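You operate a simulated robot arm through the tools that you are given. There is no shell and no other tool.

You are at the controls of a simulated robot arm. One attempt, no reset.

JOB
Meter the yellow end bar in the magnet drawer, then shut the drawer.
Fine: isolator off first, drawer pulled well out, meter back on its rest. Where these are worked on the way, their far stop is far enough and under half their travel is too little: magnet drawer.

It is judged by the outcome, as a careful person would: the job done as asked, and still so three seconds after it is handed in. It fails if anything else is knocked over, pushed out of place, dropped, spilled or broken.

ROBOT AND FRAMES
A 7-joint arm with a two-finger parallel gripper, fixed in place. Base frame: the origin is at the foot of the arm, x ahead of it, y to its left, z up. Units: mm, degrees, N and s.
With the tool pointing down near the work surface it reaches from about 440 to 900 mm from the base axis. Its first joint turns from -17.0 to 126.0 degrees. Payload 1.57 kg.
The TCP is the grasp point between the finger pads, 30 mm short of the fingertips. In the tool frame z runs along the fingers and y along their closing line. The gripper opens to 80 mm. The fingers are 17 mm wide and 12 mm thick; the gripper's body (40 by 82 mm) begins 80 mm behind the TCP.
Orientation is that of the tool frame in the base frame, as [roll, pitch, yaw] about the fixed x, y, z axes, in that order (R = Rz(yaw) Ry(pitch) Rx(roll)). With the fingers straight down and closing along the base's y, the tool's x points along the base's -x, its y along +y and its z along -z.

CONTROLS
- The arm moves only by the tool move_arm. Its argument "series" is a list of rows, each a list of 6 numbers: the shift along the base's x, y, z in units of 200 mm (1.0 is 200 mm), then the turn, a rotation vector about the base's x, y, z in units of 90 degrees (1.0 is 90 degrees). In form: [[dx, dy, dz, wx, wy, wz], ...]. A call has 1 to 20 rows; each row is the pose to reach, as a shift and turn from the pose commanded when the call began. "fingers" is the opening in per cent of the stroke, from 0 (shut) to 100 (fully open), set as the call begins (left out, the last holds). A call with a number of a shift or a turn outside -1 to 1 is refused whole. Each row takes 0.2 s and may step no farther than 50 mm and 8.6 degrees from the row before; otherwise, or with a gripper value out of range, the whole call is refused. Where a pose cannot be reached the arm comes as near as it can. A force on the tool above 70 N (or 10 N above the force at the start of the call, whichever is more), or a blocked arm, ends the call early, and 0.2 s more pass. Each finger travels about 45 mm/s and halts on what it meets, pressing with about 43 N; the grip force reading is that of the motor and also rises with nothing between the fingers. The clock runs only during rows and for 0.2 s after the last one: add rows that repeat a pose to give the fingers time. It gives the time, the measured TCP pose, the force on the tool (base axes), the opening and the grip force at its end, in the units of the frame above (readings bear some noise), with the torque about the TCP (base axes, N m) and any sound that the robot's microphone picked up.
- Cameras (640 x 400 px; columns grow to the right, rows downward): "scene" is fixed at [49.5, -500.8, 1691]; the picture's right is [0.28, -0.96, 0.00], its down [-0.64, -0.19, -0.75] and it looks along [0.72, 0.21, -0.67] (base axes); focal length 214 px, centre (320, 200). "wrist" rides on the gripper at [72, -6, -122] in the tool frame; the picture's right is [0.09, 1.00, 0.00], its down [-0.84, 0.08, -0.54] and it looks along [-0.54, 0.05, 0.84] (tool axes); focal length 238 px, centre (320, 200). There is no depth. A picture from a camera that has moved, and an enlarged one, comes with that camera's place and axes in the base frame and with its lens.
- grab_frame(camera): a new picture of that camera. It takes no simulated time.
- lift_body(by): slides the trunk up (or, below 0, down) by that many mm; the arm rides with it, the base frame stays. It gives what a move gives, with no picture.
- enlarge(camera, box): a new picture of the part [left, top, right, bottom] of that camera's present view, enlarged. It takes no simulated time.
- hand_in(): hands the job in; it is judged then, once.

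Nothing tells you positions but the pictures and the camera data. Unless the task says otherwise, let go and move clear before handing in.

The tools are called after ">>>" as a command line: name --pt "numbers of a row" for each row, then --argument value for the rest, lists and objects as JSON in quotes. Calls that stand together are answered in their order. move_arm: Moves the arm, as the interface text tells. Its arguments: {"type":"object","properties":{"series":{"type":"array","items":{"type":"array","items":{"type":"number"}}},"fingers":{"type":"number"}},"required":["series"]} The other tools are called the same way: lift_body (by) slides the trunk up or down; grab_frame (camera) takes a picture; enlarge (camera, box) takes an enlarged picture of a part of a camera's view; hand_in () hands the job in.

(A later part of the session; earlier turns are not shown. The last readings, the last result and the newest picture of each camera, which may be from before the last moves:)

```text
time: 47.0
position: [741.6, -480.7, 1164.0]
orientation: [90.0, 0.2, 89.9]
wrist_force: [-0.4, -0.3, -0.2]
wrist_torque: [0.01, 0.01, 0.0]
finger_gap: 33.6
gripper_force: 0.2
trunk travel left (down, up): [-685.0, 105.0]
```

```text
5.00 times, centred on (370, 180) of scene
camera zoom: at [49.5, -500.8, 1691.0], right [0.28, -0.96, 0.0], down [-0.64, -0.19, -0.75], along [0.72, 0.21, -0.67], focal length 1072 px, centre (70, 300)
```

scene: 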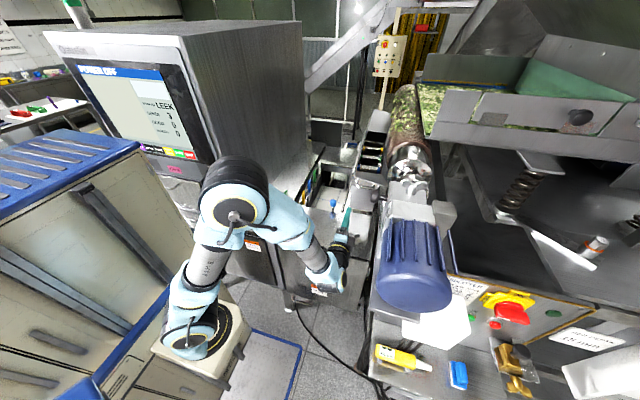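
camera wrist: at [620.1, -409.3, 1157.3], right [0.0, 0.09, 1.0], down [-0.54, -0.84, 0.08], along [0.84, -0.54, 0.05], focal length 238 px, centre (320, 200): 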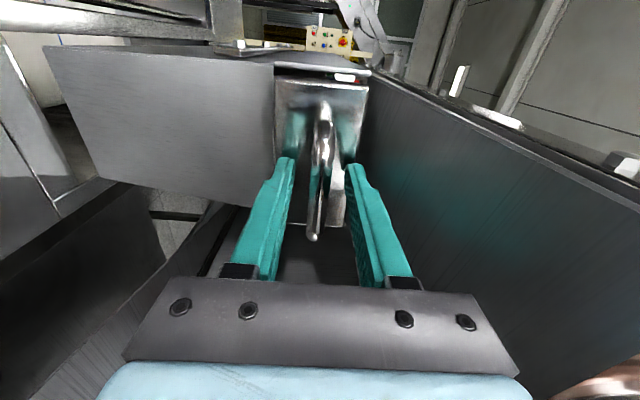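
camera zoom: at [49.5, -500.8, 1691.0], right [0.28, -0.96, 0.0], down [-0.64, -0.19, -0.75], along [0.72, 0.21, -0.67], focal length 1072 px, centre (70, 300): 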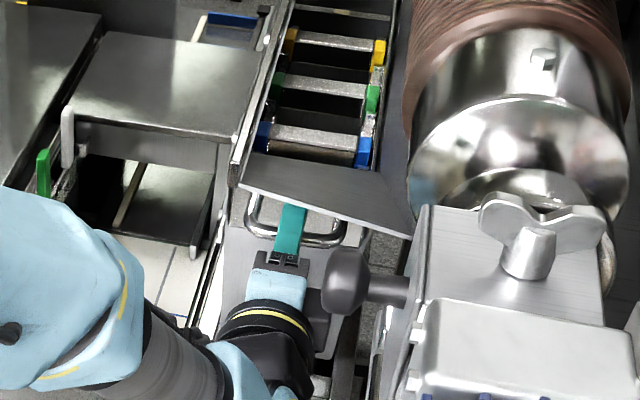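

The bar lies between the fingers. Closing on it.

>>> move_arm --pt "0 0 0 0 0 0" --pt "0 0 0 0 0 0" --pt "0 0 0 0 0 0" --pt "0 0 0 0 0 0" --fingers 0

>>> grab_frame --camera "wrist"

```text
time: 48.0
position: [742.7, -479.0, 1163.0]
orientation: [90.1, 0.1, 90.0]
wrist_force: [0.3, 1.1, -4.9]
wrist_torque: [0.11, 0.0, -0.3]
finger_gap: 11.8
gripper_force: 28.9
trunk travel left (down, up): [-685.0, 105.0]
```

```text
taken
camera wrist: at [620.2, -409.2, 1156.7], right [0.0, 0.09, 1.0], down [-0.54, -0.84, 0.08], along [0.84, -0.54, 0.05], focal length 238 px, centre (320, 200)
```

wrist: 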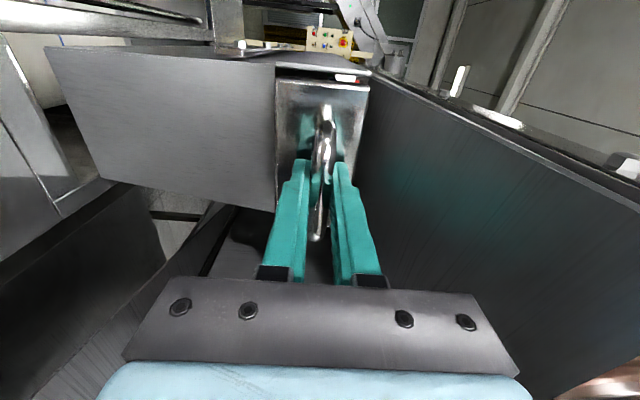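

Gripped (12 mm bar). Pulling the drawer toward -x, first a short distance.

>>> move_arm --pt "-0.08 0 0 0 0 0" --pt "-0.16 0 0 0 0 0" --pt "-0.24 0 0 0 0 0" --pt "-0.32 0 0 0 0 0"

>>> grab_frame --camera "wrist"

>>> enlarge --camera "scene" --box '[300, 100, 440, 220]'

```text
time: 49.0
position: [678.3, -479.8, 1163.3]
orientation: [90.2, 0.0, 90.1]
wrist_force: [-0.3, 4.1, -10.0]
wrist_torque: [0.15, -0.02, -0.29]
finger_gap: 11.7
gripper_force: 29.3
trunk travel left (down, up): [-685.0, 105.0]
```

```text
taken
camera wrist: at [555.5, -409.2, 1156.9], right [0.0, 0.09, 1.0], down [-0.54, -0.84, 0.08], along [0.84, -0.54, 0.05], focal length 238 px, centre (320, 200)
```

wrist: 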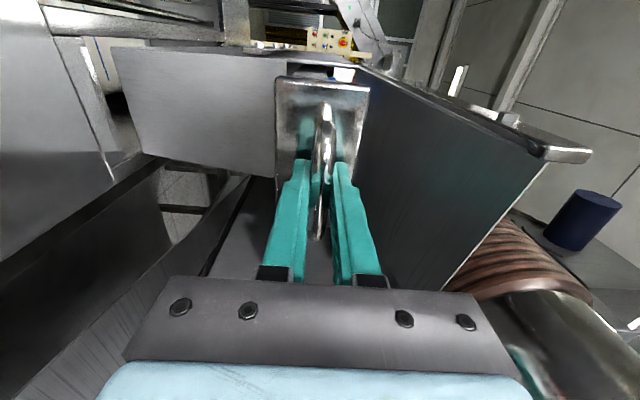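

```text
3.33 times, centred on (370, 160) of scene
camera zoom: at [49.5, -500.8, 1691.0], right [0.28, -0.96, 0.0], down [-0.64, -0.19, -0.75], along [0.72, 0.21, -0.67], focal length 715 px, centre (153, 333)
```

zoom: 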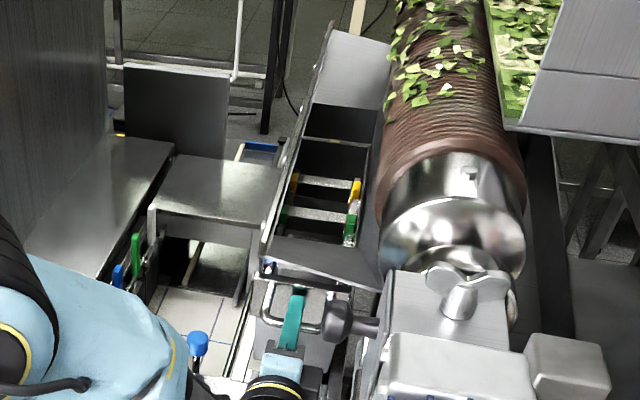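

It slides freely. Continue pulling toward its far stop.

>>> move_arm --pt "-0.13 0 0 0 0 0" --pt "-0.26 0 0 0 0 0" --pt "-0.39 0 0 0 0 0" --pt "-0.52 0 0 0 0 0" --pt "-0.65 0 0 0 0 0"

>>> grab_frame --camera "wrist"

>>> grab_frame --camera "scene"

```text
time: 50.2
position: [547.9, -479.2, 1162.4]
orientation: [90.1, 0.0, 89.9]
wrist_force: [-0.2, 4.3, -24.1]
wrist_torque: [0.06, -0.12, -0.41]
finger_gap: 12.1
gripper_force: 29.3
trunk travel left (down, up): [-685.0, 105.0]
```

```text
taken
camera wrist: at [425.7, -408.9, 1157.0], right [0.0, 0.09, 1.0], down [-0.54, -0.84, 0.08], along [0.84, -0.54, 0.05], focal length 238 px, centre (320, 200)
```

wrist: 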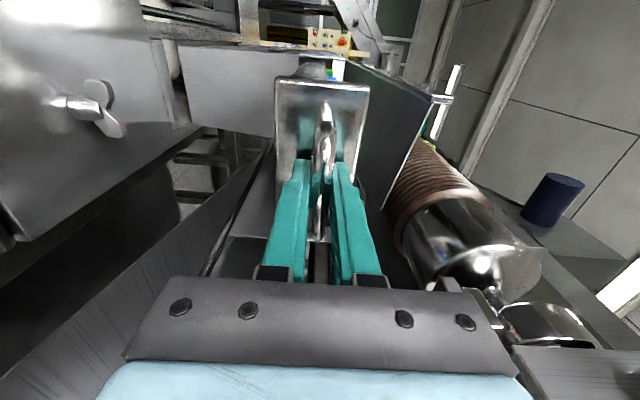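

```text
taken
```

scene: 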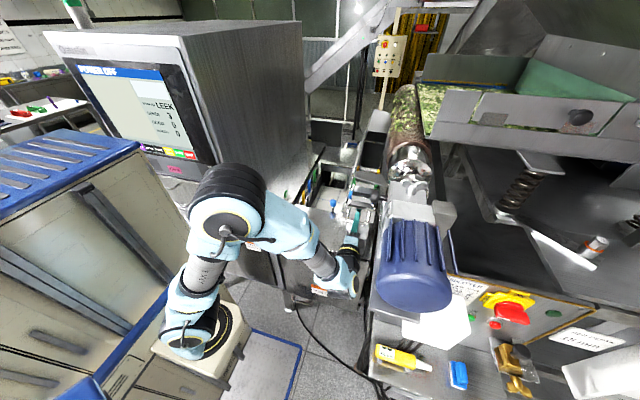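

>>> enlarge --camera "scene" --box '[310, 110, 430, 260]'

>>> move_arm --pt "-0.1 0 -0.005 0 0 0" --pt "-0.2 0 -0.012 0 0 0"

```text
2.67 times, centred on (370, 185) of scene
camera zoom: at [49.5, -500.8, 1691.0], right [0.28, -0.96, 0.0], down [-0.64, -0.19, -0.75], along [0.72, 0.21, -0.67], focal length 572 px, centre (187, 240)
```

zoom: 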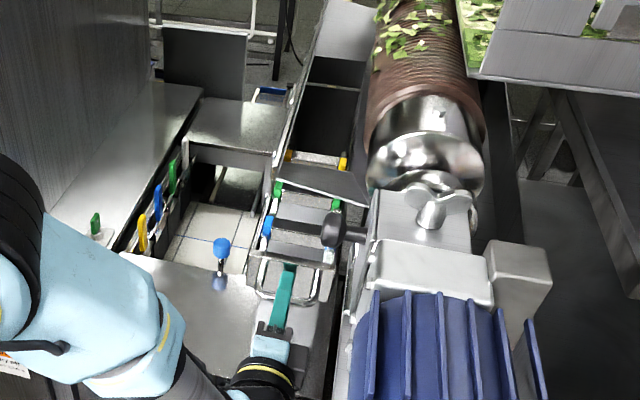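

```text
time: 50.8
position: [508.6, -480.3, 1162.8]
orientation: [89.9, 0.2, 90.0]
wrist_force: [0.4, -1.1, -8.7]
wrist_torque: [0.28, -0.05, 0.22]
finger_gap: 11.8
gripper_force: 29.0
trunk travel left (down, up): [-685.0, 105.0]
```

>>> move_arm --pt "-0.1 0 0 0 0 0" --pt "-0.2 0 0 0 0 0" --pt "-0.3 0 -0.005 0 0 0" --pt "-0.4 0 -0.005 0 0 0"

>>> enlarge --camera "scene" --box '[310, 110, 430, 260]'

>>> grab_frame --camera "scene"

```text
time: 51.8
position: [426.3, -479.5, 1161.8]
orientation: [89.8, 0.2, 90.0]
wrist_force: [0.5, -0.7, 23.8]
wrist_torque: [0.33, 0.06, 0.54]
finger_gap: 11.8
gripper_force: 29.7
trunk travel left (down, up): [-685.0, 105.0]
```

```text
2.67 times, centred on (370, 185) of scene
camera zoom: at [49.5, -500.8, 1691.0], right [0.28, -0.96, 0.0], down [-0.64, -0.19, -0.75], along [0.72, 0.21, -0.67], focal length 572 px, centre (187, 240)
```

zoom: 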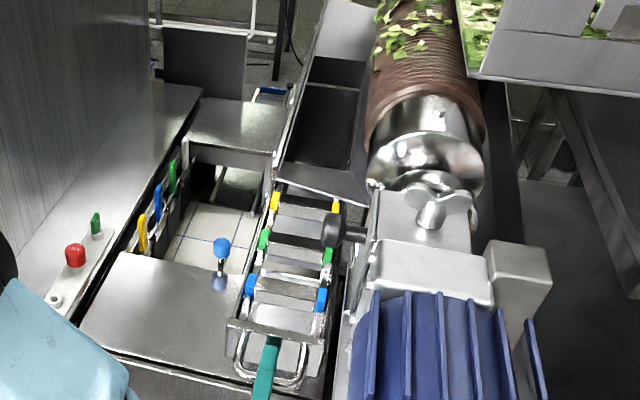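

```text
taken
```

scene: 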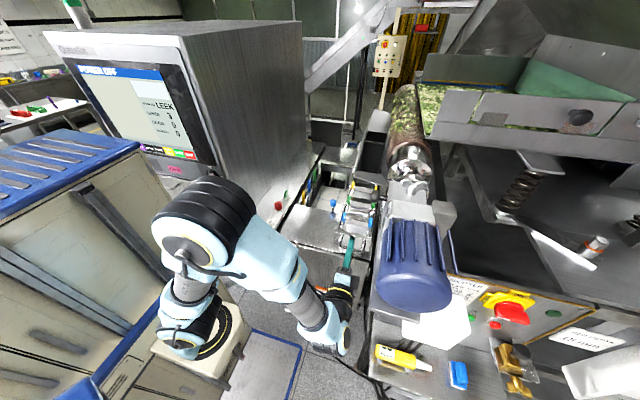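

All three bars are now emerging. Continue until the stop is felt.

>>> move_arm --pt "-0.08 0 0.006 0 0 0" --pt "-0.16 0 0.01 0 0 0" --pt "-0.24 0 0.01 0 0 0" --pt "-0.32 0 0.01 0 0 0"

>>> enlarge --camera "scene" --box '[310, 110, 430, 260]'

>>> grab_frame --camera "wrist"

```text
time: 52.8
position: [363.1, -479.8, 1163.1]
orientation: [90.0, 0.1, 89.9]
wrist_force: [-0.4, 2.5, 21.0]
wrist_torque: [0.17, 0.07, 0.14]
finger_gap: 11.8
gripper_force: 29.3
trunk travel left (down, up): [-685.0, 105.0]
```

```text
2.67 times, centred on (370, 185) of scene
camera zoom: at [49.5, -500.8, 1691.0], right [0.28, -0.96, 0.0], down [-0.64, -0.19, -0.75], along [0.72, 0.21, -0.67], focal length 572 px, centre (187, 240)
```

zoom: 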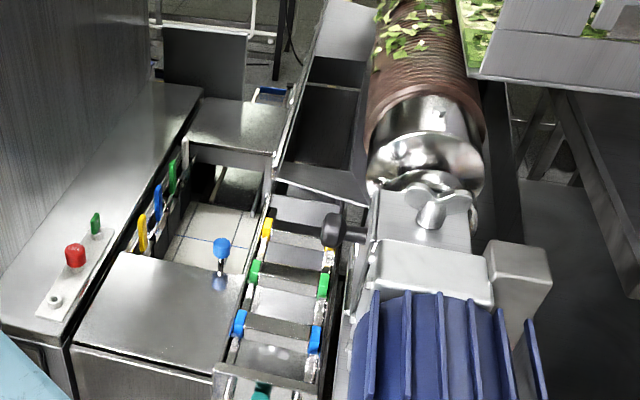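

```text
taken
camera wrist: at [241.5, -409.0, 1156.5], right [0.0, 0.09, 1.0], down [-0.54, -0.84, 0.08], along [0.84, -0.54, 0.05], focal length 238 px, centre (320, 200)
```

wrist: 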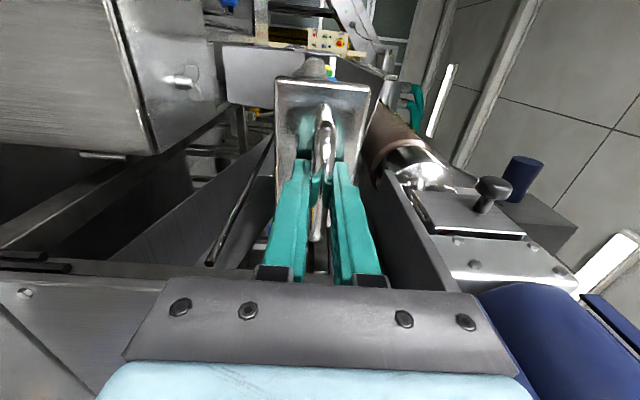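

>>> move_arm --pt "-0.05 0 0.006 0 0 0" --pt "-0.1 0 0.01 0 0 0" --pt "-0.15 0 0.01 0 0 0"

>>> enlarge --camera "scene" --box '[310, 110, 430, 260]'

```text
time: 53.6
position: [334.5, -479.7, 1163.1]
orientation: [90.2, 0.1, 90.1]
wrist_force: [15.7, 3.6, 0.5]
wrist_torque: [0.04, -0.02, 0.08]
finger_gap: 11.7
gripper_force: 29.1
trunk travel left (down, up): [-685.0, 105.0]
```

```text
2.67 times, centred on (370, 185) of scene
camera zoom: at [49.5, -500.8, 1691.0], right [0.28, -0.96, 0.0], down [-0.64, -0.19, -0.75], along [0.72, 0.21, -0.67], focal length 572 px, centre (187, 240)
```

zoom: 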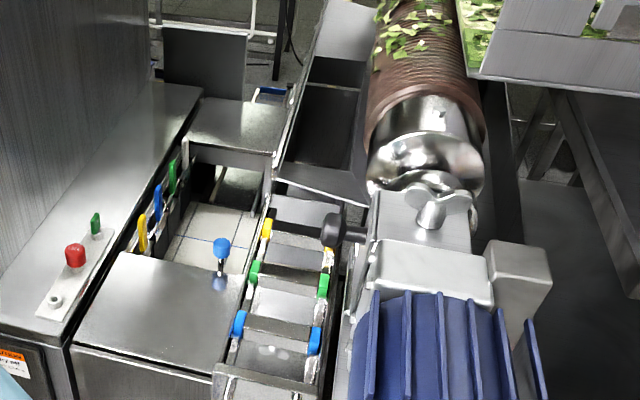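

The drawer no longer moved in the last 28 mm and there is a reaction of +16 N: it's at its far stop (about 380 mm out) and the fingers slid along the handle. Checking before letting go.

>>> grab_frame --camera "wrist"

>>> grab_frame --camera "scene"

```text
taken
camera wrist: at [212.2, -409.2, 1157.1], right [0.0, 0.09, 1.0], down [-0.54, -0.84, 0.08], along [0.84, -0.54, 0.05], focal length 238 px, centre (320, 200)
```

wrist: 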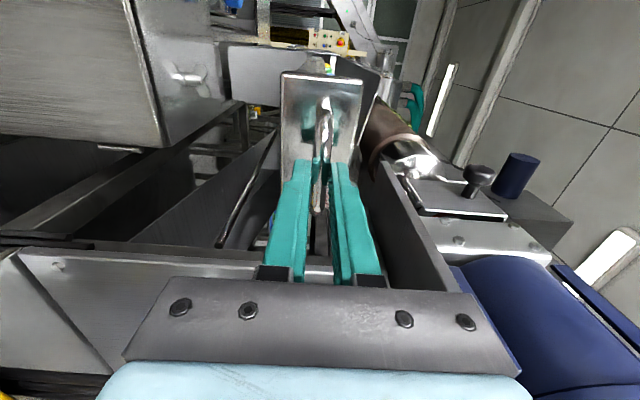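

```text
taken
```

scene: 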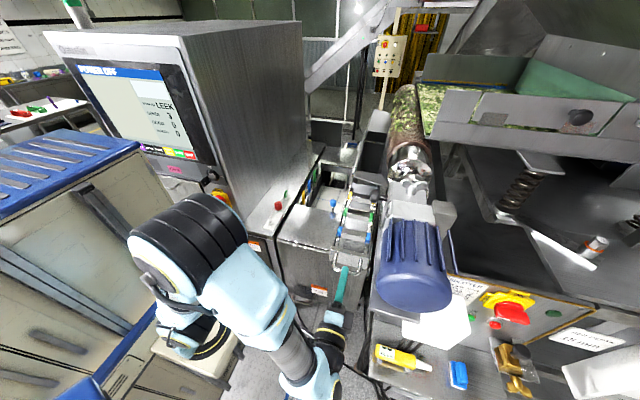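

The bar is right at the fingertips; the drawer is on its stop. Opening and backing off.

>>> move_arm --pt "0 0 0 0 0 0" --pt "0 0 0 0 0 0" --pt "0 0 0 0 0 0" --pt "-0.05 0 0 0 0 0" --pt "-0.1 0 0 0 0 0" --fingers 60

>>> grab_frame --camera "wrist"

>>> enlarge --camera "scene" --box '[310, 160, 430, 310]'

```text
time: 54.8
position: [314.5, -480.1, 1164.2]
orientation: [90.0, 0.1, 90.0]
wrist_force: [0.2, 0.3, -0.3]
wrist_torque: [-0.01, 0.02, 0.0]
finger_gap: 47.8
gripper_force: 0.0
trunk travel left (down, up): [-685.0, 105.0]
```

```text
taken
camera wrist: at [192.2, -409.6, 1158.0], right [0.0, 0.09, 1.0], down [-0.54, -0.84, 0.08], along [0.84, -0.54, 0.05], focal length 238 px, centre (320, 200)
```

wrist: 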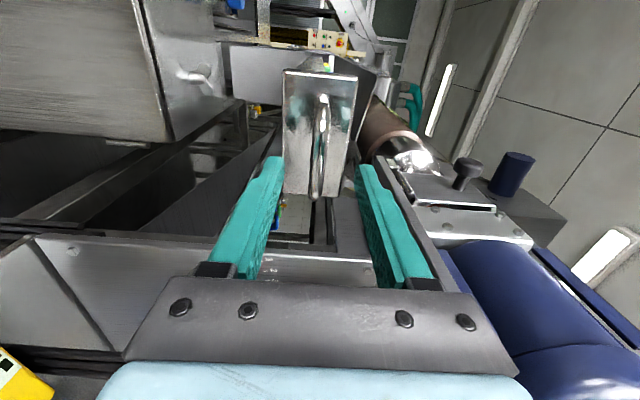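

```text
2.67 times, centred on (370, 235) of scene
camera zoom: at [49.5, -500.8, 1691.0], right [0.28, -0.96, 0.0], down [-0.64, -0.19, -0.75], along [0.72, 0.21, -0.67], focal length 572 px, centre (187, 107)
```

zoom: 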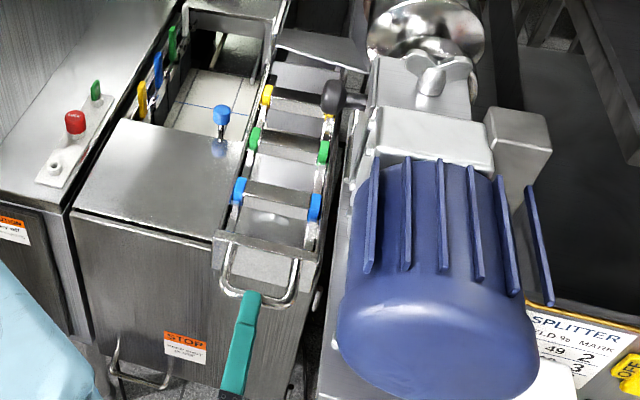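

Drawer stays open. Next I'll reorient the tool to point -y and 45° down (camera below, fingers closing along x) while moving to the open side of the bench, ready for the meter.

>>> move_arm --pt "-0.01 0 -0.03 -0.03 0.0726 -0.03" --pt "-0.02 0 -0.06 -0.06 0.1452 -0.06" --pt "-0.03 0 -0.09 -0.09 0.2178 -0.09" --pt "-0.04 0 -0.12 -0.12 0.2903 -0.12" --pt "-0.05 0 -0.15 -0.15 0.3629 -0.15" --pt "-0.06 0 -0.18 -0.18 0.4355 -0.18" --pt "-0.14 -0.0857 -0.18 -0.21 0.508 -0.21" --pt "-0.22 -0.1714 -0.18 -0.24 0.5806 -0.24" --pt "-0.3 -0.257 -0.18 -0.27 0.6532 -0.27" --pt "-0.38 -0.343 -0.18 -0.3 0.7258 -0.3" --pt "-0.46 -0.4286 -0.18 -0.33 0.7983 -0.33" --pt "-0.54 -0.514 -0.18 -0.36 0.8709 -0.36" --pt "-0.62 -0.6 -0.18 -0.39 0.9435 -0.39"

>>> grab_frame --camera "wrist"

>>> grab_frame --camera "scene"

```text
time: 57.6
position: [200.7, -591.7, 1130.4]
orientation: [174.7, 44.1, 88.2]
wrist_force: [0.6, 0.2, -0.1]
wrist_torque: [-0.01, 0.01, -0.01]
finger_gap: 48.3
gripper_force: 0.0
out of reach, approached as far as the arm can: row 13
trunk travel left (down, up): [-685.0, 105.0]
```

```text
taken
camera wrist: at [187.0, -457.0, 1167.7], right [1.0, 0.1, 0.0], down [0.02, -0.22, 0.98], along [0.1, -0.97, -0.22], focal length 238 px, centre (320, 200)
```

wrist: 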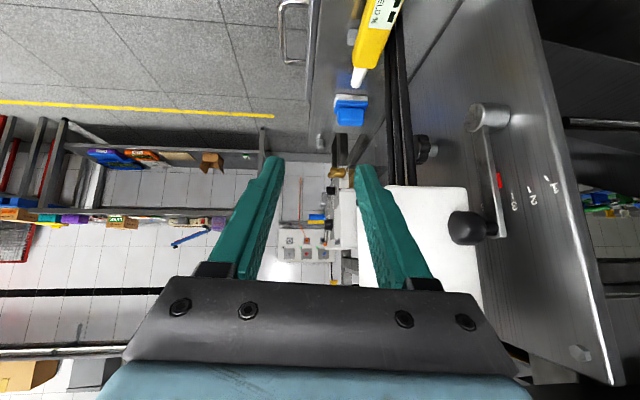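

```text
taken
```

scene: 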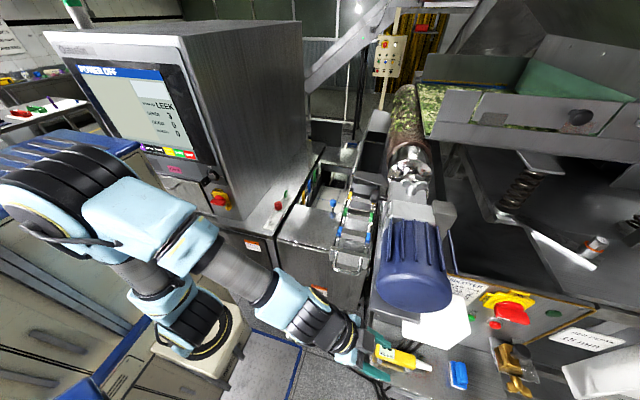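

>>> enlarge --camera "wrist" --box '[280, 0, 640, 225]'

>>> enlarge --camera "scene" --box '[340, 300, 480, 400]'

```text
1.78 times, centred on (460, 112) of wrist
camera zoom: at [187.0, -457.0, 1167.7], right [1.0, 0.1, 0.0], down [0.02, -0.22, 0.98], along [0.1, -0.97, -0.22], focal length 424 px, centre (71, 356)
```

zoom: 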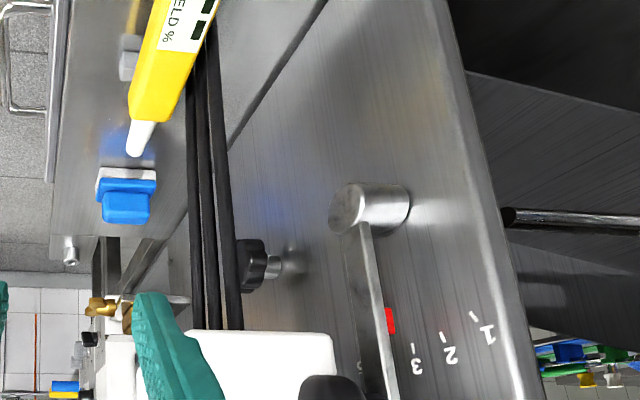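

```text
4.00 times, centred on (410, 350) of scene
camera zoom: at [49.5, -500.8, 1691.0], right [0.28, -0.96, 0.0], down [-0.64, -0.19, -0.75], along [0.72, 0.21, -0.67], focal length 858 px, centre (-40, -400)
```

zoom: 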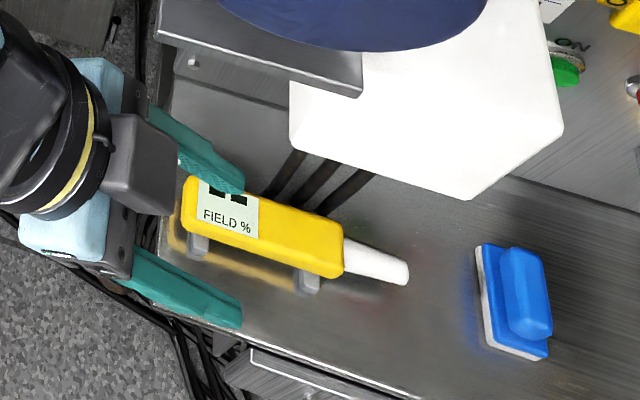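

The panel, lever and cables are clear now; three cables rise behind the meter's middle (x≈300, y -655…-705), so I'll grip the meter near its label end (y≈-628). First lower on the open side with the tool steeper (55° down).

>>> move_arm --pt "0.0 -0.02 -0.15 0.0254 0.0109 -0.0044" --pt "0.01 -0.05 -0.3 0.0508 0.0219 -0.0089" --pt "0.02 -0.07 -0.47 0.0761 0.0328 -0.0133" --pt "0.02 -0.09 -0.65 0.1015 0.0437 -0.0177" --fingers 65

>>> grab_frame --camera "wrist"

>>> grab_frame --camera "scene"

>>> enlarge --camera "scene" --box '[340, 300, 480, 400]'

```text
time: 58.6
position: [206.1, -612.1, 1001.2]
orientation: [179.9, 35.1, 89.9]
wrist_force: [-0.2, 0.2, 0.5]
wrist_torque: [0.01, 0.02, 0.0]
finger_gap: 51.9
gripper_force: 0.1
trunk travel left (down, up): [-685.0, 105.0]
```

```text
taken
camera wrist: at [198.3, -483.4, 1059.7], right [1.0, 0.08, -0.05], down [0.08, -0.37, 0.92], along [0.05, -0.92, -0.38], focal length 238 px, centre (320, 200)
```

wrist: 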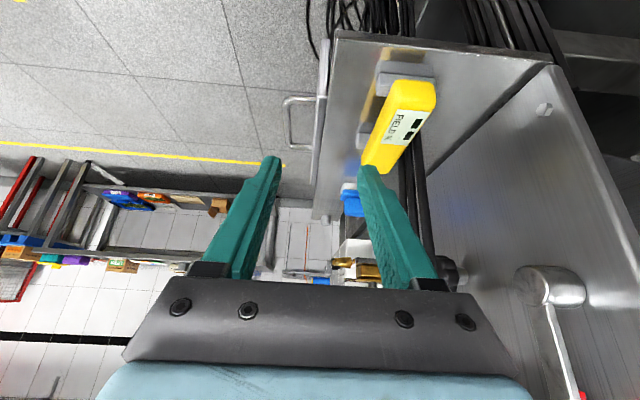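

```text
taken
```

scene: 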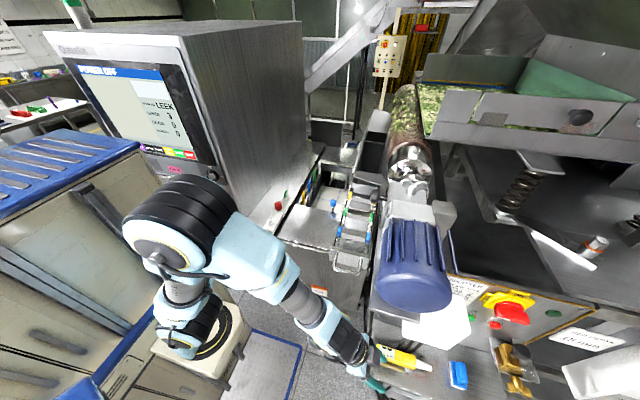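

```text
4.00 times, centred on (410, 350) of scene
camera zoom: at [49.5, -500.8, 1691.0], right [0.28, -0.96, 0.0], down [-0.64, -0.19, -0.75], along [0.72, 0.21, -0.67], focal length 858 px, centre (-40, -400)
```

zoom: 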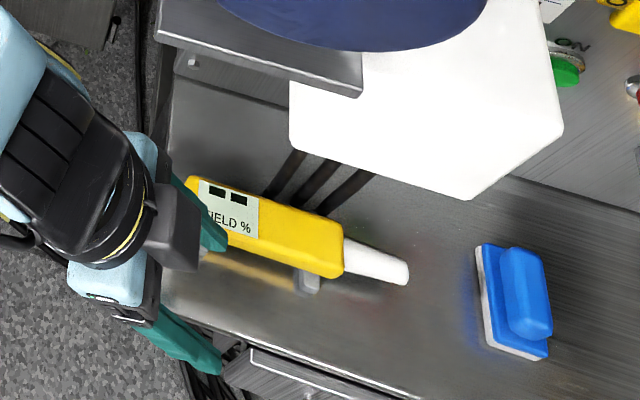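

>>> enlarge --camera "wrist" --box '[320, 30, 480, 180]'

```text
2.67 times, centred on (400, 105) of wrist
camera zoom: at [198.3, -483.4, 1059.7], right [1.0, 0.08, -0.05], down [0.08, -0.37, 0.92], along [0.05, -0.92, -0.38], focal length 636 px, centre (107, 453)
```

zoom: 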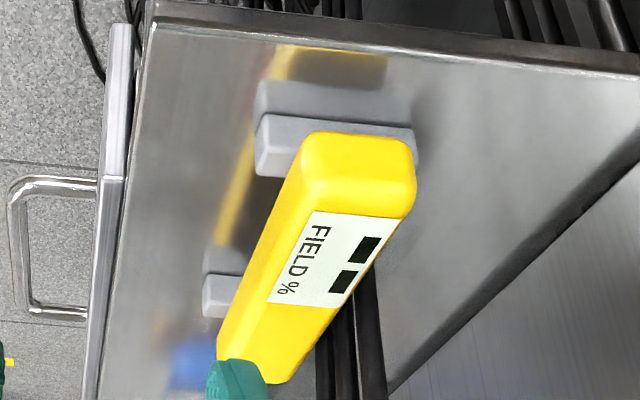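

The meter sits in two notched saddle posts (first at y -626…-640, x 247–298, lip top z≈909); body spans z 899–926, x≈257–291. I'll grip just past the first post at TCP (275, -640, 932). Moving over it first, above its top.

>>> move_arm --pt "0.0 -0.14 -0.1 0 0 0" --pt "0.17 -0.14 -0.15 0 0 0" --pt "0.345 -0.14 -0.15 0 0 0"

>>> grab_frame --camera "wrist"

>>> enlarge --camera "wrist" --box '[230, 90, 410, 230]'

>>> enlarge --camera "scene" --box '[310, 220, 480, 400]'

```text
time: 59.4
position: [272.4, -638.7, 969.7]
orientation: [179.9, 35.0, 89.9]
wrist_force: [0.4, -0.2, -0.2]
wrist_torque: [0.01, -0.03, 0.01]
finger_gap: 52.2
gripper_force: 0.0
trunk travel left (down, up): [-685.0, 105.0]
```

```text
taken
camera wrist: at [265.8, -510.9, 1029.6], right [1.0, 0.07, -0.05], down [0.08, -0.38, 0.92], along [0.05, -0.92, -0.38], focal length 238 px, centre (320, 200)
```

wrist: 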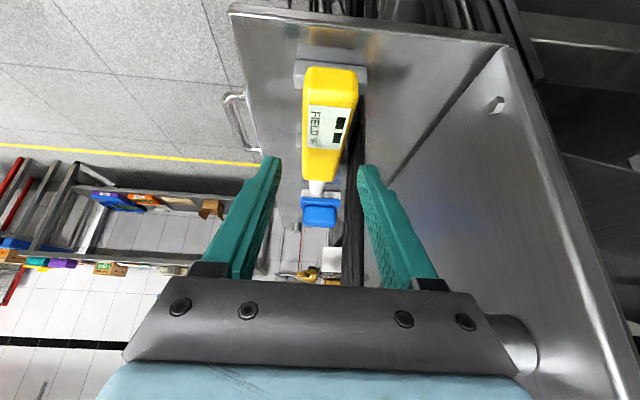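

```text
2.86 times, centred on (320, 160) of wrist
camera zoom: at [265.8, -510.9, 1029.6], right [1.0, 0.07, -0.05], down [0.08, -0.38, 0.92], along [0.05, -0.92, -0.38], focal length 681 px, centre (320, 314)
```

zoom: 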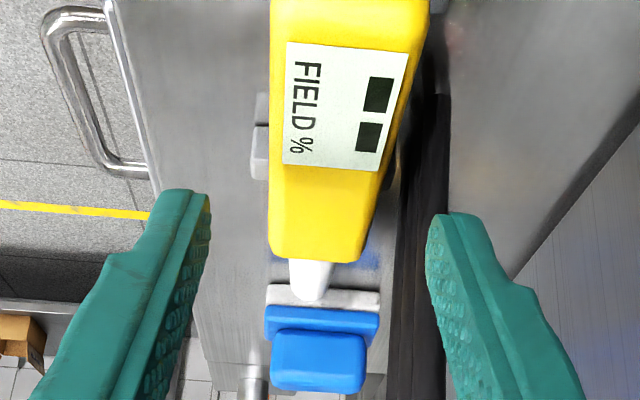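

```text
2.22 times, centred on (395, 310) of scene
camera zoom: at [49.5, -500.8, 1691.0], right [0.28, -0.96, 0.0], down [-0.64, -0.19, -0.75], along [0.72, 0.21, -0.67], focal length 477 px, centre (153, -44)
```

zoom: 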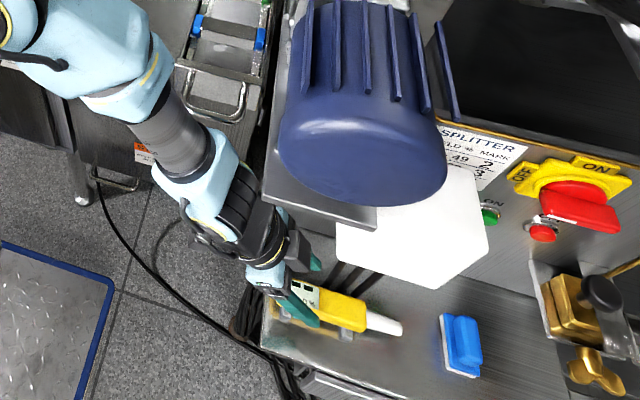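

Alignment looks right (meter centre x≈274, slight yaw ~2°). Descending to straddle the meter.

>>> move_arm --pt "0.008 -0.005 -0.09 0 0 0.02" --pt "0.008 -0.0065 -0.15 0 0 0.02" --pt "0.008 -0.0065 -0.188 0 0 0.02"

>>> enlarge --camera "wrist" --box '[230, 60, 410, 230]'

>>> enlarge --camera "scene" --box '[340, 300, 480, 400]'

```text
time: 60.2
position: [276.1, -640.2, 933.5]
orientation: [-179.9, 35.0, 91.7]
wrist_force: [-0.5, -0.4, 0.0]
wrist_torque: [-0.04, 0.01, 0.0]
finger_gap: 52.2
gripper_force: 0.0
trunk travel left (down, up): [-685.0, 105.0]
```

```text
2.35 times, centred on (320, 145) of wrist
camera zoom: at [264.5, -512.1, 992.2], right [0.99, 0.11, -0.05], down [0.09, -0.37, 0.92], along [0.08, -0.92, -0.38], focal length 561 px, centre (320, 329)
```

zoom: 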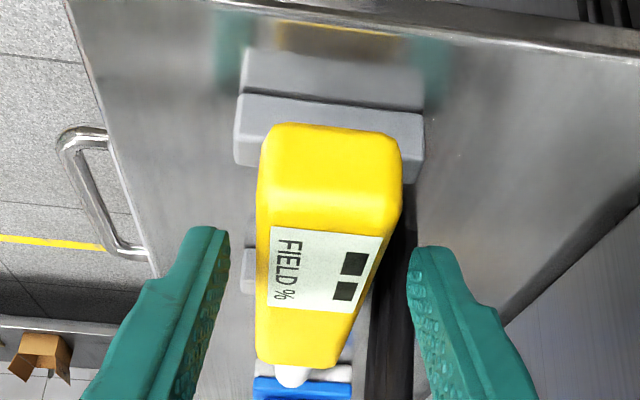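

```text
4.00 times, centred on (410, 350) of scene
camera zoom: at [49.5, -500.8, 1691.0], right [0.28, -0.96, 0.0], down [-0.64, -0.19, -0.75], along [0.72, 0.21, -0.67], focal length 858 px, centre (-40, -400)
```

zoom: 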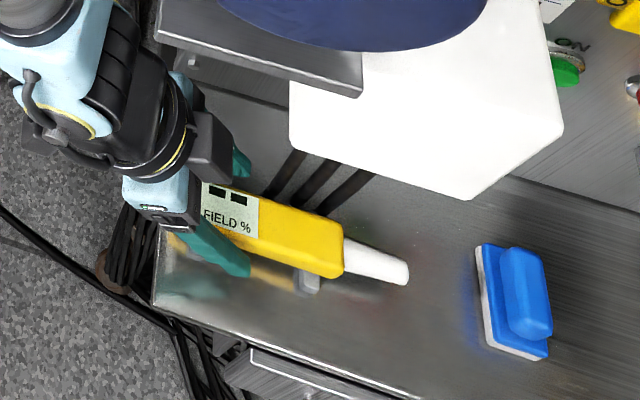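

Both fingers flank the meter with about 9 mm each side. Closing on it.

>>> move_arm --pt "0 0 0 0 0 0" --pt "0 0 0 0 0 0" --pt "0 0 0 0 0 0" --pt "0 0 0 0 0 0" --fingers 0

>>> enlarge --camera "wrist" --box '[230, 60, 410, 230]'

>>> enlarge --camera "scene" --box '[340, 300, 480, 400]'

```text
time: 61.2
position: [274.9, -638.7, 934.1]
orientation: [180.0, 35.0, 91.8]
wrist_force: [-0.5, -0.2, 0.5]
wrist_torque: [-0.04, -0.02, -0.02]
finger_gap: 33.7
gripper_force: 40.0
trunk travel left (down, up): [-685.0, 105.0]
```

```text
2.35 times, centred on (320, 145) of wrist
camera zoom: at [264.4, -512.2, 992.3], right [0.99, 0.11, -0.05], down [0.09, -0.37, 0.92], along [0.08, -0.92, -0.38], focal length 561 px, centre (320, 329)
```

zoom: 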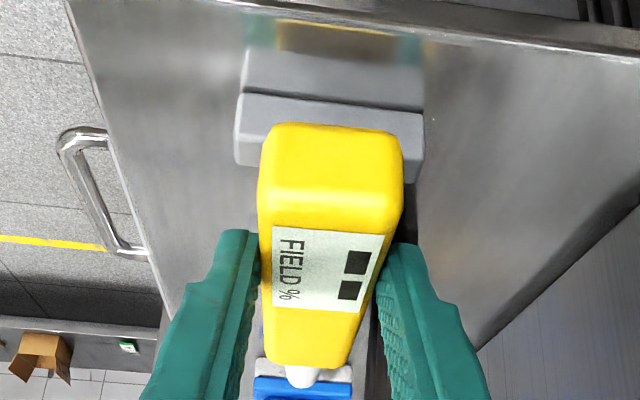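

```text
4.00 times, centred on (410, 350) of scene
camera zoom: at [49.5, -500.8, 1691.0], right [0.28, -0.96, 0.0], down [-0.64, -0.19, -0.75], along [0.72, 0.21, -0.67], focal length 858 px, centre (-40, -400)
```

zoom: 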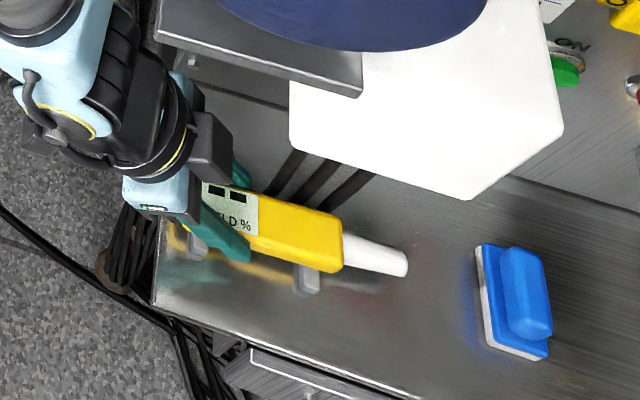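

The meter is gripped (33.7 mm) with no side load. Lifting gently 35 mm, then moving out sideways (-x), clear of the motor plate overhead.

>>> move_arm --pt "0 0 0.05 0 0 0" --pt "0 0 0.1 0 0 0" --pt "0 0 0.175 0 0 0"

>>> enlarge --camera "wrist" --box '[230, 60, 410, 230]'

>>> enlarge --camera "scene" --box '[310, 220, 480, 400]'

```text
time: 62.0
position: [276.6, -639.3, 968.7]
orientation: [179.8, 35.0, 91.7]
wrist_force: [0.1, -0.5, -1.6]
wrist_torque: [0.06, 0.0, -0.01]
finger_gap: 33.1
gripper_force: 40.9
trunk travel left (down, up): [-685.0, 105.0]
```

```text
2.35 times, centred on (320, 145) of wrist
camera zoom: at [265.1, -512.2, 1027.1], right [0.99, 0.11, -0.05], down [0.09, -0.37, 0.92], along [0.08, -0.92, -0.38], focal length 561 px, centre (320, 329)
```

zoom: 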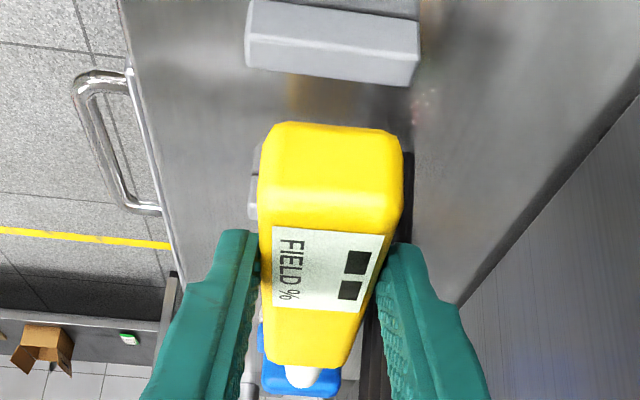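

```text
2.22 times, centred on (395, 310) of scene
camera zoom: at [49.5, -500.8, 1691.0], right [0.28, -0.96, 0.0], down [-0.64, -0.19, -0.75], along [0.72, 0.21, -0.67], focal length 477 px, centre (153, -44)
```

zoom: 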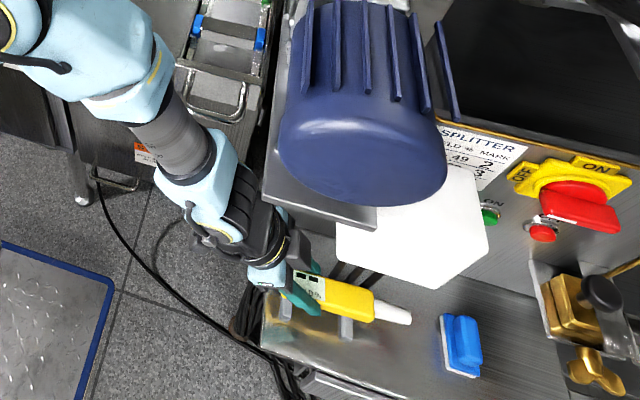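

The meter came off cleanly and hasn't shifted in the grip. Moving out to -x, then swinging it from pointing -y to pointing +x in the open area while rising.

>>> move_arm --pt "-0.18 0 0 0 0 0" --pt "-0.37 0 0 0 0 0" --pt "-0.55 0 0 0 0 0"

>>> move_arm --pt "0 0.08 0.065 0.0249 0.0257 0.079" --pt "0 0.16 0.13 0.0498 0.0513 0.1579" --pt "0 0.24 0.2 0.0748 0.077 0.2369" --pt "0 0.32 0.265 0.0997 0.1027 0.3158" --pt "0 0.4 0.33 0.1246 0.1283 0.3948" --pt "0 0.48 0.4 0.1495 0.154 0.4738" --pt "0 0.56 0.465 0.1744 0.1797 0.5527" --pt "0 0.64 0.53 0.1993 0.2053 0.6317" --pt "0 0.72 0.6 0.2243 0.231 0.7106" --pt "0 0.8 0.665 0.2492 0.2567 0.7896" --pt "0 0.88 0.73 0.2741 0.2823 0.8685" --pt "0 0.96 0.8 0.299 0.308 0.9475"

>>> grab_frame --camera "wrist"

>>> grab_frame --camera "scene"

```text
time: 62.8
position: [168.1, -638.6, 968.9]
orientation: [-179.9, 35.0, 92.0]
wrist_force: [0.6, -0.1, -2.6]
wrist_torque: [0.09, 0.03, -0.01]
finger_gap: 33.2
gripper_force: 41.6
trunk travel left (down, up): [-685.0, 105.0]
```

```text
time: 65.4
position: [166.3, -448.4, 1129.7]
orientation: [179.8, 0.1, -179.9]
wrist_force: [-0.1, -0.2, -1.4]
wrist_torque: [0.0, 0.06, 0.01]
finger_gap: 33.4
gripper_force: 41.4
trunk travel left (down, up): [-685.0, 105.0]
```

```text
taken
camera wrist: at [94.0, -455.8, 1251.2], right [-0.1, 1.0, 0.0], down [0.84, 0.08, 0.54], along [0.54, 0.05, -0.84], focal length 238 px, centre (320, 200)
```

wrist: 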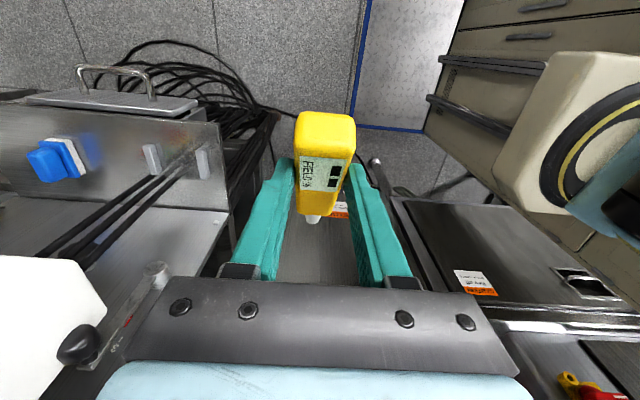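

```text
taken
```

scene: 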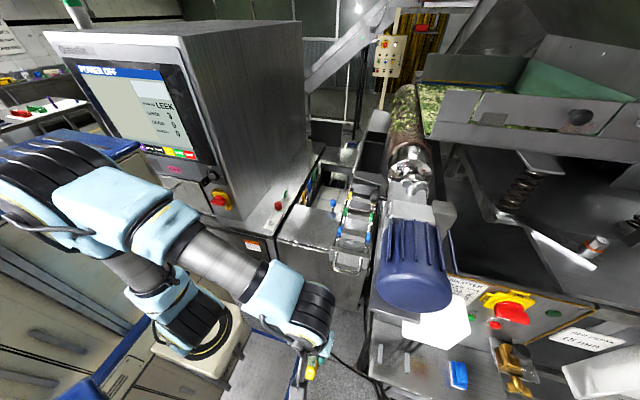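

Meter now points forward-down (+x) with the tool vertical. Rising, then moving over toward the drawer.

>>> move_arm --pt "0 0.02 0.2 0 0 0" --pt "0.05 0.04 0.4 0 0 0" --pt "0.15 0.04 0.6 0 0 0" --pt "0.3 0.04 0.8 0 0 0" --pt "0.5 0.04 0.95 0 0 0" --pt "0.7 0.04 1.0 0 0 0" --pt "0.9 0.04 1.0 0 0 0"

>>> grab_frame --camera "wrist"

>>> grab_frame --camera "scene"

```text
time: 67.0
position: [346.2, -439.7, 1329.2]
orientation: [179.8, 0.0, 179.9]
wrist_force: [-0.8, 0.8, -1.0]
wrist_torque: [-0.01, 0.02, 0.01]
finger_gap: 33.6
gripper_force: 40.9
trunk travel left (down, up): [-685.0, 105.0]
```

```text
taken
camera wrist: at [273.9, -447.5, 1451.4], right [-0.09, 1.0, 0.0], down [0.84, 0.08, 0.54], along [0.54, 0.05, -0.84], focal length 238 px, centre (320, 200)
```

wrist: 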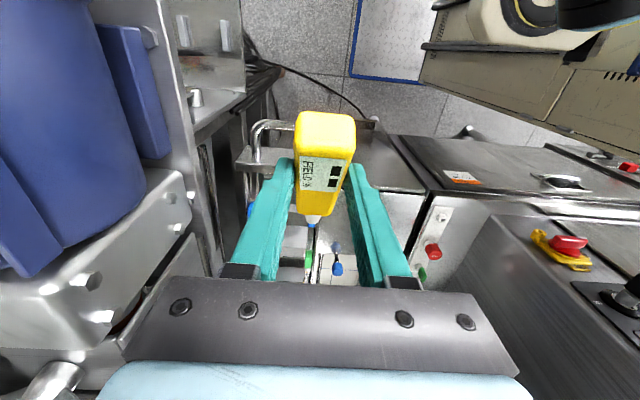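

```text
taken
```

scene: 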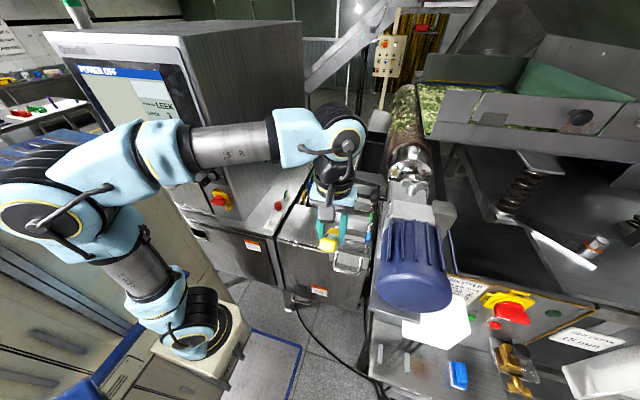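

>>> move_arm --pt "0.2 0 0 0 0 0" --pt "0.4 0 0 0 0 0" --pt "0.6 0 0 0 0 0" --pt "0.8 0 0 0 0 0" --pt "0.95 0 0 0 0 0"

>>> grab_frame --camera "wrist"

>>> grab_frame --camera "scene"

>>> enlarge --camera "scene" --box '[310, 110, 430, 260]'

```text
time: 68.2
position: [535.9, -439.2, 1329.6]
orientation: [180.0, -0.1, -180.0]
wrist_force: [-0.8, -0.2, -1.3]
wrist_torque: [-0.02, 0.01, 0.02]
finger_gap: 33.4
gripper_force: 41.2
trunk travel left (down, up): [-685.0, 105.0]
```

```text
taken
camera wrist: at [463.9, -447.8, 1451.7], right [-0.09, 1.0, 0.0], down [0.84, 0.08, 0.54], along [0.54, 0.05, -0.84], focal length 238 px, centre (320, 200)
```

wrist: 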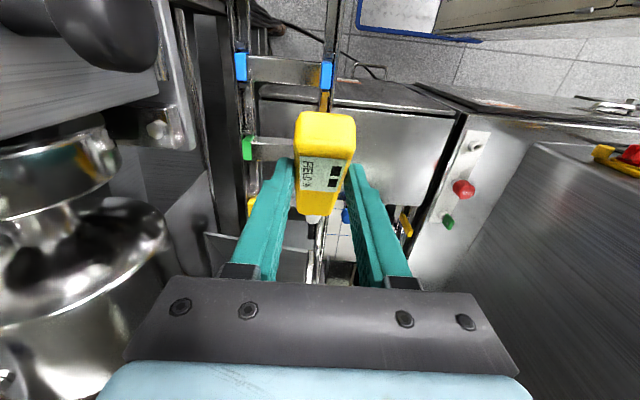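

```text
taken
```

scene: 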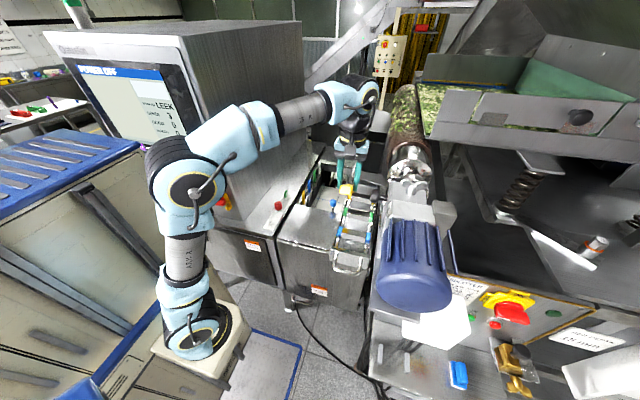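

```text
2.67 times, centred on (370, 185) of scene
camera zoom: at [49.5, -500.8, 1691.0], right [0.28, -0.96, 0.0], down [-0.64, -0.19, -0.75], along [0.72, 0.21, -0.67], focal length 572 px, centre (187, 240)
```

zoom: 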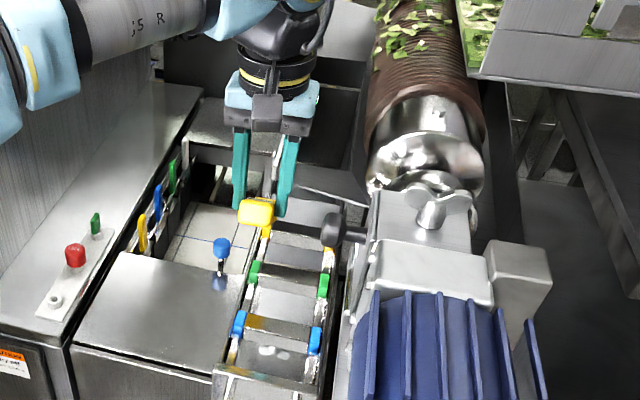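

Bars now at roughly x≈489 (blue), 579 (green), 669 (yellow), z≈1165; the probe tip is at (633, -439, 1225). I'll descend first (staying clear of the hopper rim), then look again.

>>> move_arm --pt "0.02 -0.06 -0.05 0 0 0" --pt "0.03 -0.12 -0.11 0 0 0" --pt "0.03 -0.12 -0.16 0 0 0"

>>> grab_frame --camera "wrist"

>>> enlarge --camera "wrist" --box '[220, 100, 420, 280]'

>>> enlarge --camera "scene" --box '[330, 140, 410, 240]'

```text
time: 69.0
position: [542.0, -463.3, 1296.3]
orientation: [179.9, -0.1, -179.9]
wrist_force: [-0.8, 0.1, -1.0]
wrist_torque: [0.0, 0.03, 0.0]
finger_gap: 33.2
gripper_force: 40.8
trunk travel left (down, up): [-685.0, 105.0]
```

```text
taken
camera wrist: at [469.7, -471.1, 1418.5], right [-0.09, 1.0, 0.0], down [0.84, 0.08, 0.54], along [0.54, 0.05, -0.84], focal length 238 px, centre (320, 200)
```

wrist: 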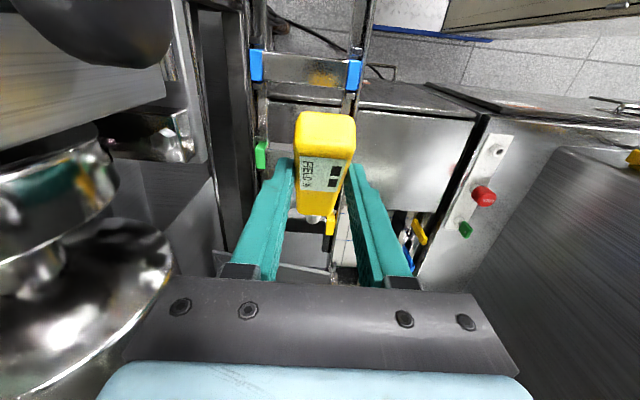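

```text
2.22 times, centred on (320, 190) of wrist
camera zoom: at [469.7, -471.1, 1418.5], right [-0.09, 1.0, 0.0], down [0.84, 0.08, 0.54], along [0.54, 0.05, -0.84], focal length 530 px, centre (320, 222)
```

zoom: 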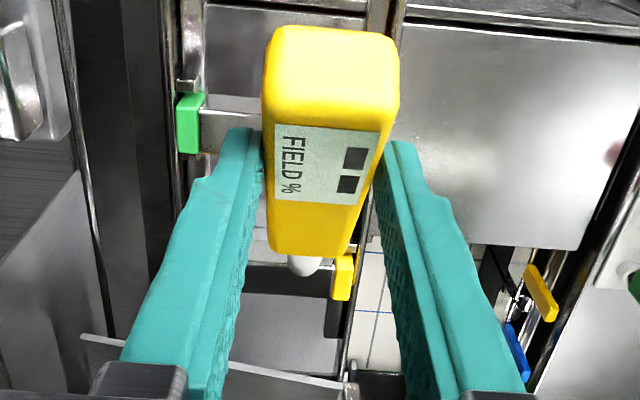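

```text
4.00 times, centred on (370, 190) of scene
camera zoom: at [49.5, -500.8, 1691.0], right [0.28, -0.96, 0.0], down [-0.64, -0.19, -0.75], along [0.72, 0.21, -0.67], focal length 858 px, centre (120, 240)
```

zoom: 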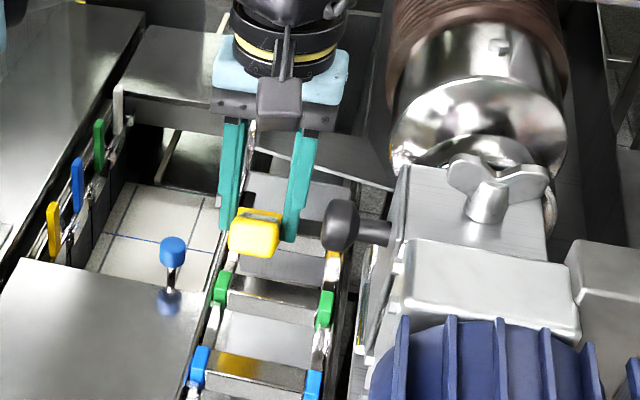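

The yellow bar's +y cap sits at about (671, -438). Moving the probe forward over the bar, then I'll lower in small steps.

>>> move_arm --pt "0.07 0 0 0 0 0" --pt "0.145 0 0 0 0 0"

>>> enlarge --camera "wrist" --box '[220, 100, 420, 280]'

>>> enlarge --camera "scene" --box '[330, 140, 410, 240]'

```text
time: 69.6
position: [570.6, -464.9, 1296.0]
orientation: [179.9, 0.0, -179.9]
wrist_force: [-0.9, 0.3, -1.1]
wrist_torque: [-0.01, 0.04, -0.01]
finger_gap: 33.1
gripper_force: 41.1
trunk travel left (down, up): [-685.0, 105.0]
```

```text
2.22 times, centred on (320, 190) of wrist
camera zoom: at [498.5, -471.4, 1418.7], right [-0.09, 1.0, 0.0], down [0.84, 0.08, 0.54], along [0.54, 0.05, -0.84], focal length 530 px, centre (320, 222)
```

zoom: 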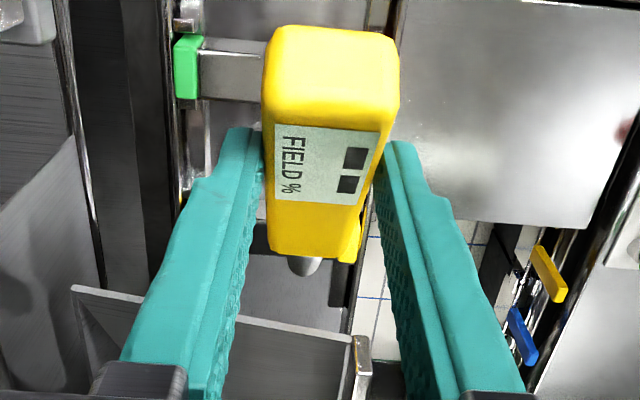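

```text
4.00 times, centred on (370, 190) of scene
camera zoom: at [49.5, -500.8, 1691.0], right [0.28, -0.96, 0.0], down [-0.64, -0.19, -0.75], along [0.72, 0.21, -0.67], focal length 858 px, centre (120, 240)
```

zoom: 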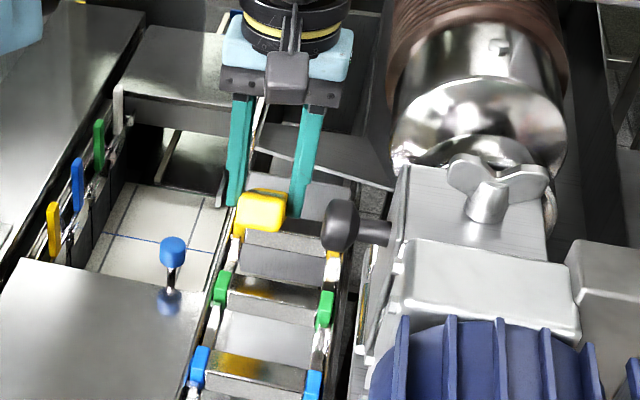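

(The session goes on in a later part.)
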